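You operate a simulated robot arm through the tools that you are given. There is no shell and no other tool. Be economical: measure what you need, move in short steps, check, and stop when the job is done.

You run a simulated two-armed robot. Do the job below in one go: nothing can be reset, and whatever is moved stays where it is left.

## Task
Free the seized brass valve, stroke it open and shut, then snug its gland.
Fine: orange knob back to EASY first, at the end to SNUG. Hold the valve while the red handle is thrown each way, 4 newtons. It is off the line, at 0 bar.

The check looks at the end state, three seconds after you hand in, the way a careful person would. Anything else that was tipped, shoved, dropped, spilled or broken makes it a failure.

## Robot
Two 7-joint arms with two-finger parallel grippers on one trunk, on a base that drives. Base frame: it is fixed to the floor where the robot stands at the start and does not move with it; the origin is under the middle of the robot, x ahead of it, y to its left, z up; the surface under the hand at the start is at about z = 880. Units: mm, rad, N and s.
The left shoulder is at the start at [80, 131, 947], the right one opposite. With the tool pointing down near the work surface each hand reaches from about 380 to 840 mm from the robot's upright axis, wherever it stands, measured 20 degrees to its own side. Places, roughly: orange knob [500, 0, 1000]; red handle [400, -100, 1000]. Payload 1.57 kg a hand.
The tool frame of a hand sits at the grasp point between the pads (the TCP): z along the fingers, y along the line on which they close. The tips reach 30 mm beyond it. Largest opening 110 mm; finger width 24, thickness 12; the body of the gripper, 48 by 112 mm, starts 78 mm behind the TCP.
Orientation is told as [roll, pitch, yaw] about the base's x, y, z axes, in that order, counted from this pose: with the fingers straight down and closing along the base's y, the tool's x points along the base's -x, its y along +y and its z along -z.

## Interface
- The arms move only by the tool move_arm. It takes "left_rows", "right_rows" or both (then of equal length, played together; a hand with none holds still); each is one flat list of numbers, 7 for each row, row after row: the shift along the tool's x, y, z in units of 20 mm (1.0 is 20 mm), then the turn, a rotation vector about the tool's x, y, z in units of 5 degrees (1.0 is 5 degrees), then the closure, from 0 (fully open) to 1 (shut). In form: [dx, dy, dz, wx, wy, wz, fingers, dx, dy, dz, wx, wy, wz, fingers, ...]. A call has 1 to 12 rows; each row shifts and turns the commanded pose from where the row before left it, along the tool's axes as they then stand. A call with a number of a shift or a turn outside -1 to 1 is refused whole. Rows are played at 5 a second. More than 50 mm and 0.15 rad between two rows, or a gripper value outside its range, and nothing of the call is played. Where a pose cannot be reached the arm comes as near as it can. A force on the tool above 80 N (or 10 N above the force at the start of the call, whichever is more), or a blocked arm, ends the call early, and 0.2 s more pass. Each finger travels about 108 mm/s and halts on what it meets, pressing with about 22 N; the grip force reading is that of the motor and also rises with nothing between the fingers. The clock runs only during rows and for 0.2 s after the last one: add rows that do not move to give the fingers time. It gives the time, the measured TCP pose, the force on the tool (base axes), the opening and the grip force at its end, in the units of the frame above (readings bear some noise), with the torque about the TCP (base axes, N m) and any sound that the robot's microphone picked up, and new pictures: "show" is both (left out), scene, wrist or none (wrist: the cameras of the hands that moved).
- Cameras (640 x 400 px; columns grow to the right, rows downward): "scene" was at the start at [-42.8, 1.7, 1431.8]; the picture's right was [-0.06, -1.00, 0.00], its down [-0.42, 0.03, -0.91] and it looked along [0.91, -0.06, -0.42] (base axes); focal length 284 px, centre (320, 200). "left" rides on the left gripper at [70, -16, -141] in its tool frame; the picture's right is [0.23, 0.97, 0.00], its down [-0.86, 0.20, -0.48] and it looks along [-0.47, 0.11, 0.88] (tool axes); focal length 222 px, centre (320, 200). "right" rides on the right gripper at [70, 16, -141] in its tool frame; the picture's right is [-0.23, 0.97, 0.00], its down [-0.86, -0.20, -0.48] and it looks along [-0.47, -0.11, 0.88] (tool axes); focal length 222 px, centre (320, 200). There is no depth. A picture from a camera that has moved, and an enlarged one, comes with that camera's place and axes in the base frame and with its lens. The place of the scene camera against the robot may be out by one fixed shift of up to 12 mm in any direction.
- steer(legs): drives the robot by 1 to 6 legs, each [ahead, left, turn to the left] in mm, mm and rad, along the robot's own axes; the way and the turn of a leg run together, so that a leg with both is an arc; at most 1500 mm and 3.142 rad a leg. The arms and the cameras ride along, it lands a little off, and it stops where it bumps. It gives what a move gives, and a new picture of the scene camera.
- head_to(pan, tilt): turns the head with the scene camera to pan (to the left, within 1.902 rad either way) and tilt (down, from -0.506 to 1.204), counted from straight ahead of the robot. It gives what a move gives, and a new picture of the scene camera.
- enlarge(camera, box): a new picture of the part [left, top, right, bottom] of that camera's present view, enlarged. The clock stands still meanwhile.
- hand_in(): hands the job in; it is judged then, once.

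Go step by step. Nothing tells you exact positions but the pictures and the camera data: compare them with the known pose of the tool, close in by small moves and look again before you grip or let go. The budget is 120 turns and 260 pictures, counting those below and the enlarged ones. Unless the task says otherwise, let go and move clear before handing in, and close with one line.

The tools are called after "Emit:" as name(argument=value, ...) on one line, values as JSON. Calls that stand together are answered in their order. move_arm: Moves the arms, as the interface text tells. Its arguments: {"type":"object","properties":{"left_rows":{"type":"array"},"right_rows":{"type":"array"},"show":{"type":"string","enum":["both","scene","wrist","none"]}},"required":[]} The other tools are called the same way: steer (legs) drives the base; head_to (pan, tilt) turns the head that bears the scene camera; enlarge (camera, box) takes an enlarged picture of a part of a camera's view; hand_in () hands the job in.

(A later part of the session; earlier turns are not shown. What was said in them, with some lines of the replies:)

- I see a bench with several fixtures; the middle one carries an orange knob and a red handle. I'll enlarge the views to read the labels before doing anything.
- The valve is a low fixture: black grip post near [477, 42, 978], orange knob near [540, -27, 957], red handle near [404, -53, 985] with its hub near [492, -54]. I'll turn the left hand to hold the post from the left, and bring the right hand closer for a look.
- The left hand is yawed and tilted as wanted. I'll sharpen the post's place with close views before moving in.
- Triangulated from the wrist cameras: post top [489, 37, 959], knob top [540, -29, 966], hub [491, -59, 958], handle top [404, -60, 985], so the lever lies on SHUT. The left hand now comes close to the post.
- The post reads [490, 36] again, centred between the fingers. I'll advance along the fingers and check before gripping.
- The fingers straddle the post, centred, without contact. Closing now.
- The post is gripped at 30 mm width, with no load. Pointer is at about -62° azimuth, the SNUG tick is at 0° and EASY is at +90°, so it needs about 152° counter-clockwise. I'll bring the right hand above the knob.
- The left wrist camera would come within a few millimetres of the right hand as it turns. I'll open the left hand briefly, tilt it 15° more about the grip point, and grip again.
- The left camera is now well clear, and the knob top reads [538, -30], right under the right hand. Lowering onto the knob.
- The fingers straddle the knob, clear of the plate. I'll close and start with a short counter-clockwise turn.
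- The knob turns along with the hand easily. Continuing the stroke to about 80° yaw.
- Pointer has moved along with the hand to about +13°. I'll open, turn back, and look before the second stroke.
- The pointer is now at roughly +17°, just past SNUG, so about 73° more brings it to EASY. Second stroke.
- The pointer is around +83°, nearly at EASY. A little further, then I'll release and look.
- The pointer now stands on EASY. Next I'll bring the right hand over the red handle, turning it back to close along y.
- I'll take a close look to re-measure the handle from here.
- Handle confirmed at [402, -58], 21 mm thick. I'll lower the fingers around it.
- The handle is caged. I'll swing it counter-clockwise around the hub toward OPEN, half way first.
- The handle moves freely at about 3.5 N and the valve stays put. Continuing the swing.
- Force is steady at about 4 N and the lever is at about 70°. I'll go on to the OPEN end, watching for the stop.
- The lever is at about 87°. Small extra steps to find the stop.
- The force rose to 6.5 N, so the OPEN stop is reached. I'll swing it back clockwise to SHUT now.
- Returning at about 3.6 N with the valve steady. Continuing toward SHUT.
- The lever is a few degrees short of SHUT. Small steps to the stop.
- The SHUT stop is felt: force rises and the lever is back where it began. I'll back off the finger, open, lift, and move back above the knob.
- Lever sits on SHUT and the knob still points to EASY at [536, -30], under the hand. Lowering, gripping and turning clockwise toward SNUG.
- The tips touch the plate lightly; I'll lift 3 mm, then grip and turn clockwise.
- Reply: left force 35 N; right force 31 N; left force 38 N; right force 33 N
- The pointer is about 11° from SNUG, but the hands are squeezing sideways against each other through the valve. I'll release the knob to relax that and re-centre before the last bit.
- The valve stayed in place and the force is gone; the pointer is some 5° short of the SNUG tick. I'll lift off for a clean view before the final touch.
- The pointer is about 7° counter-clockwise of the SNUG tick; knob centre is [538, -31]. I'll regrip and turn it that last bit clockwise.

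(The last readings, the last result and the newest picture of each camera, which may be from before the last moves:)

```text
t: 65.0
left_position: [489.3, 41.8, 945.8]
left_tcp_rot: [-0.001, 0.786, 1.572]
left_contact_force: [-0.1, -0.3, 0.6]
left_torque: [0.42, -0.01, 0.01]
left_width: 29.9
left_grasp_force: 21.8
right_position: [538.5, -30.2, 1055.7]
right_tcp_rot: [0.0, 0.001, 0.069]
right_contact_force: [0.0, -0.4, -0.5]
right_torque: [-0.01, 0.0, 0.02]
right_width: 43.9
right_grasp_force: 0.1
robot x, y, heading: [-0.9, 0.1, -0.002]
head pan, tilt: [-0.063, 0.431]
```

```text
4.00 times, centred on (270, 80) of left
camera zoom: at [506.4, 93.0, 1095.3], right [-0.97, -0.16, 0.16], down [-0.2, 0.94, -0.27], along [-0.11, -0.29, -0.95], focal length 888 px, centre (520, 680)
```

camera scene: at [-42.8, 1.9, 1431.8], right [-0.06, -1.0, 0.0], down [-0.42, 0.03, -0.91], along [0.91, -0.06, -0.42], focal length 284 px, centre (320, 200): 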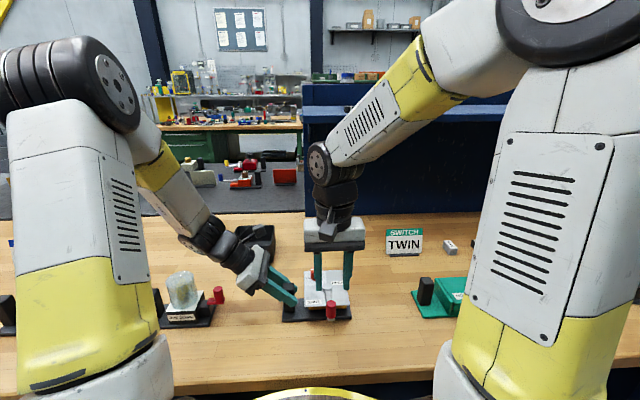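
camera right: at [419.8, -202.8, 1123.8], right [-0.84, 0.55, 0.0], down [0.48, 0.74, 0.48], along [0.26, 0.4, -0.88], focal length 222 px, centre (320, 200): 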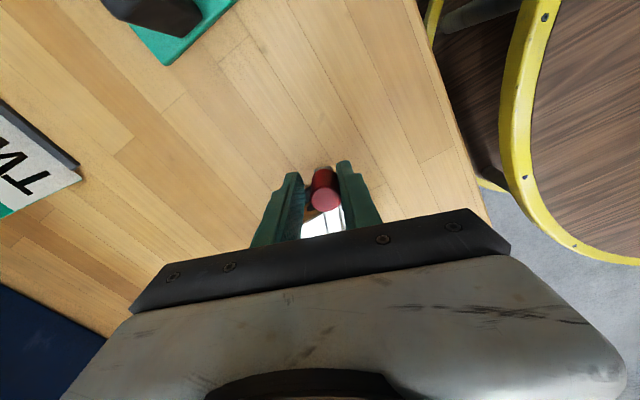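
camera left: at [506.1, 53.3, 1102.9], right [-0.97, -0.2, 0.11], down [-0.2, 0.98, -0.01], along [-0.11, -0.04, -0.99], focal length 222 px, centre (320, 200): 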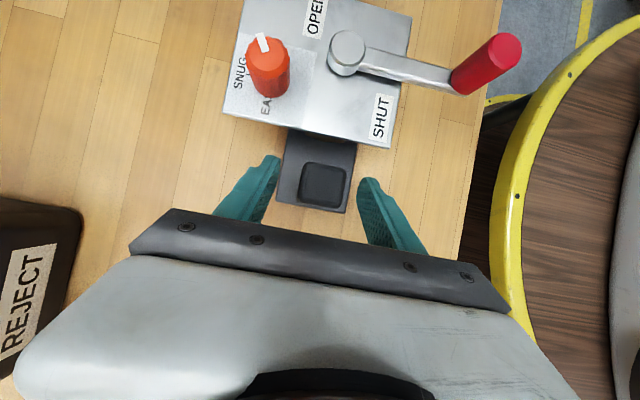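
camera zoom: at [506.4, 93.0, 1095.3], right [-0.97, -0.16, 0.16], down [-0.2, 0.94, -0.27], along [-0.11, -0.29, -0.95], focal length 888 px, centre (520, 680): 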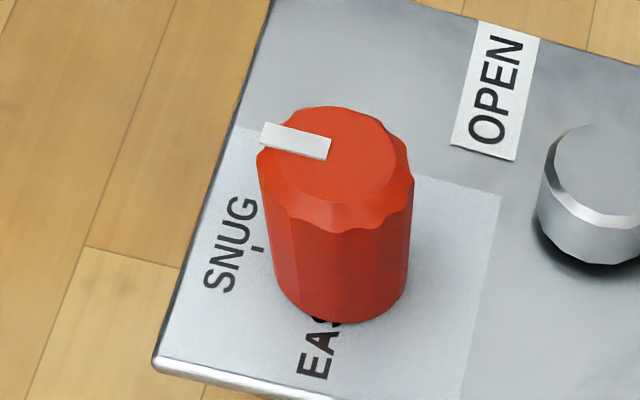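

The pointer now stands on SNUG within a degree or two and the lever is on SHUT. I'll open the left hand, back it out, and lift the right hand clear.

Emit:
move_arm(left_rows=[0, 0, 0, 0, 0, 0, 0.8, 0, 0, 0, 0, 0, 0, 0.6, 0, 0, 0, 0, 0, 0, 0.5, 0, 0, -1, 0, 0, 0, 0.5, 0, 0, -1, 0, 0, 0, 0.5, 0, 0, -1, 0, 0, 0, 0.5, 0, 0, -1, 0, 0, 0, 0.5, 0, 0, -1, 0, 0, 0, 0.5, 0, 0, -1, 0, 0, 0, 0.5], right_rows=[0, 0, 0, 0, 0, 0, 0.6, 0, 0, 0, 0, 0, 0, 0.6, 0, 0, -1, 0, 0, 0, 0.6, 0, -0.5, -1, 0, 0, 0, 0.6, 0, -1, -1, 0, 0, 0, 0.6, 0, -1, -1, 0, 0, 0, 0.6, 0, -1, -1, 0, 0, 0, 0.6, 0, -1, 0, 0, 0, 0, 0.6, 0, -1, 0, 0, 0, 0, 0.6], show="both")

Emit:
enlarge(camera="scene", box=[260, 250, 380, 330])

Emit:
enlarge(camera="right", box=[310, 0, 470, 140])

```text
t: 67.0
left_position: [489.6, 126.2, 1031.2]
left_tcp_rot: [0.002, 0.785, 1.572]
left_contact_force: [0.2, -0.6, 0.1]
left_torque: [-0.04, 0.03, -0.01]
left_width: 54.6
left_grasp_force: 0.0
right_position: [544.7, -139.9, 1156.3]
right_tcp_rot: [0.0, -0.001, 0.07]
right_contact_force: [-0.1, 0.5, 0.2]
right_torque: [-0.02, 0.0, 0.02]
right_width: 44.3
right_grasp_force: 0.0
robot x, y, heading: [-2.6, 0.3, 0.001]
head pan, tilt: [-0.063, 0.431]
camera scene: at [-42.7, 1.9, 1431.8], right [-0.06, -1.0, 0.0], down [-0.42, 0.03, -0.91], along [0.91, -0.06, -0.42], focal length 284 px, centre (320, 200)
camera right: at [473.1, -127.3, 1297.0], right [0.16, 0.99, 0.0], down [0.87, -0.14, 0.48], along [0.47, -0.08, -0.88], focal length 222 px, centre (320, 200)
camera left: at [506.5, 178.4, 1180.6], right [-0.97, -0.16, 0.16], down [-0.2, 0.94, -0.27], along [-0.11, -0.29, -0.95], focal length 222 px, centre (320, 200)
```

scene: 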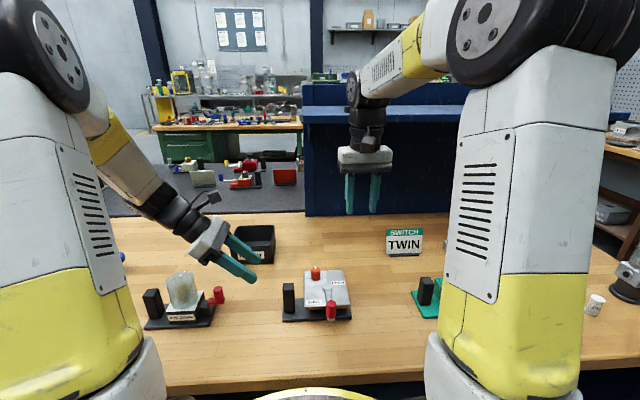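
right: 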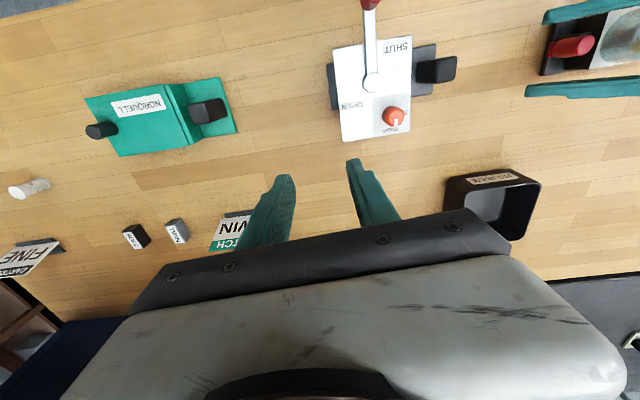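
left: 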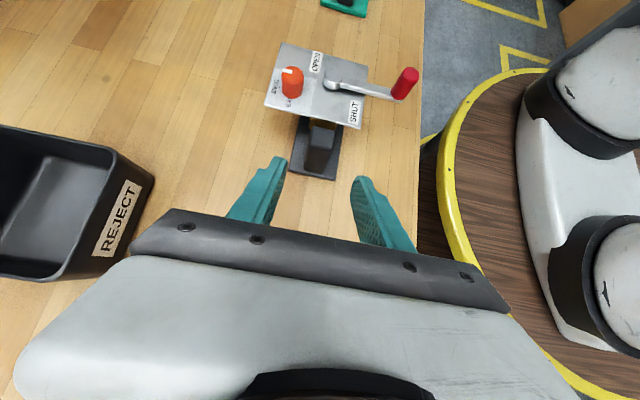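

```text
5.00 times, centred on (320, 290) of scene
camera zoom: at [-42.7, 1.9, 1431.8], right [-0.06, -1.0, 0.0], down [-0.42, 0.03, -0.91], along [0.91, -0.06, -0.42], focal length 1418 px, centre (320, -250)
```

zoom: 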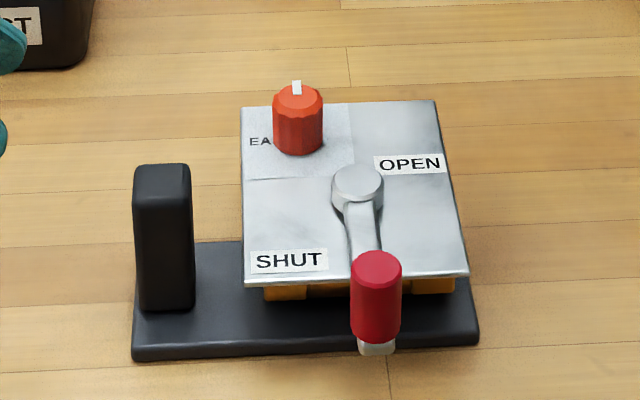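

```text
2.86 times, centred on (390, 70) of right
camera zoom: at [473.1, -127.3, 1297.0], right [0.16, 0.99, 0.0], down [0.87, -0.14, 0.48], along [0.47, -0.08, -0.88], focal length 635 px, centre (120, 571)
```

zoom: 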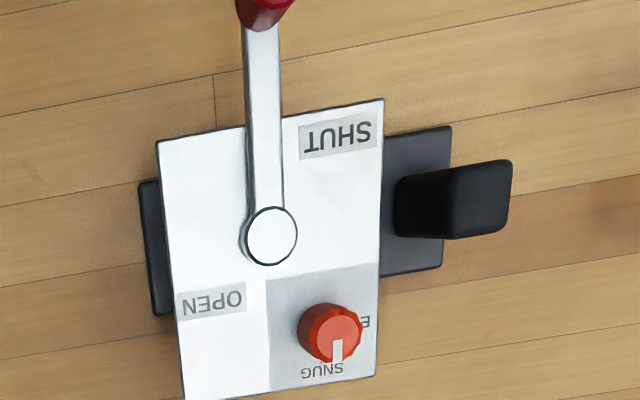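

The lever is on SHUT and the knob on SNUG. The valve's base is where it started, nothing else on the bench was touched, and both hands are clear, so I'm handing in.

Emit:
hand_in()

```text
The job is handed in.
```

The valve is freed: I turned the knob back to EASY, threw the handle to the OPEN stop and back to the SHUT stop with the post held (about 4 N, up to 6.5 N at the stops), then set the knob to SNUG.
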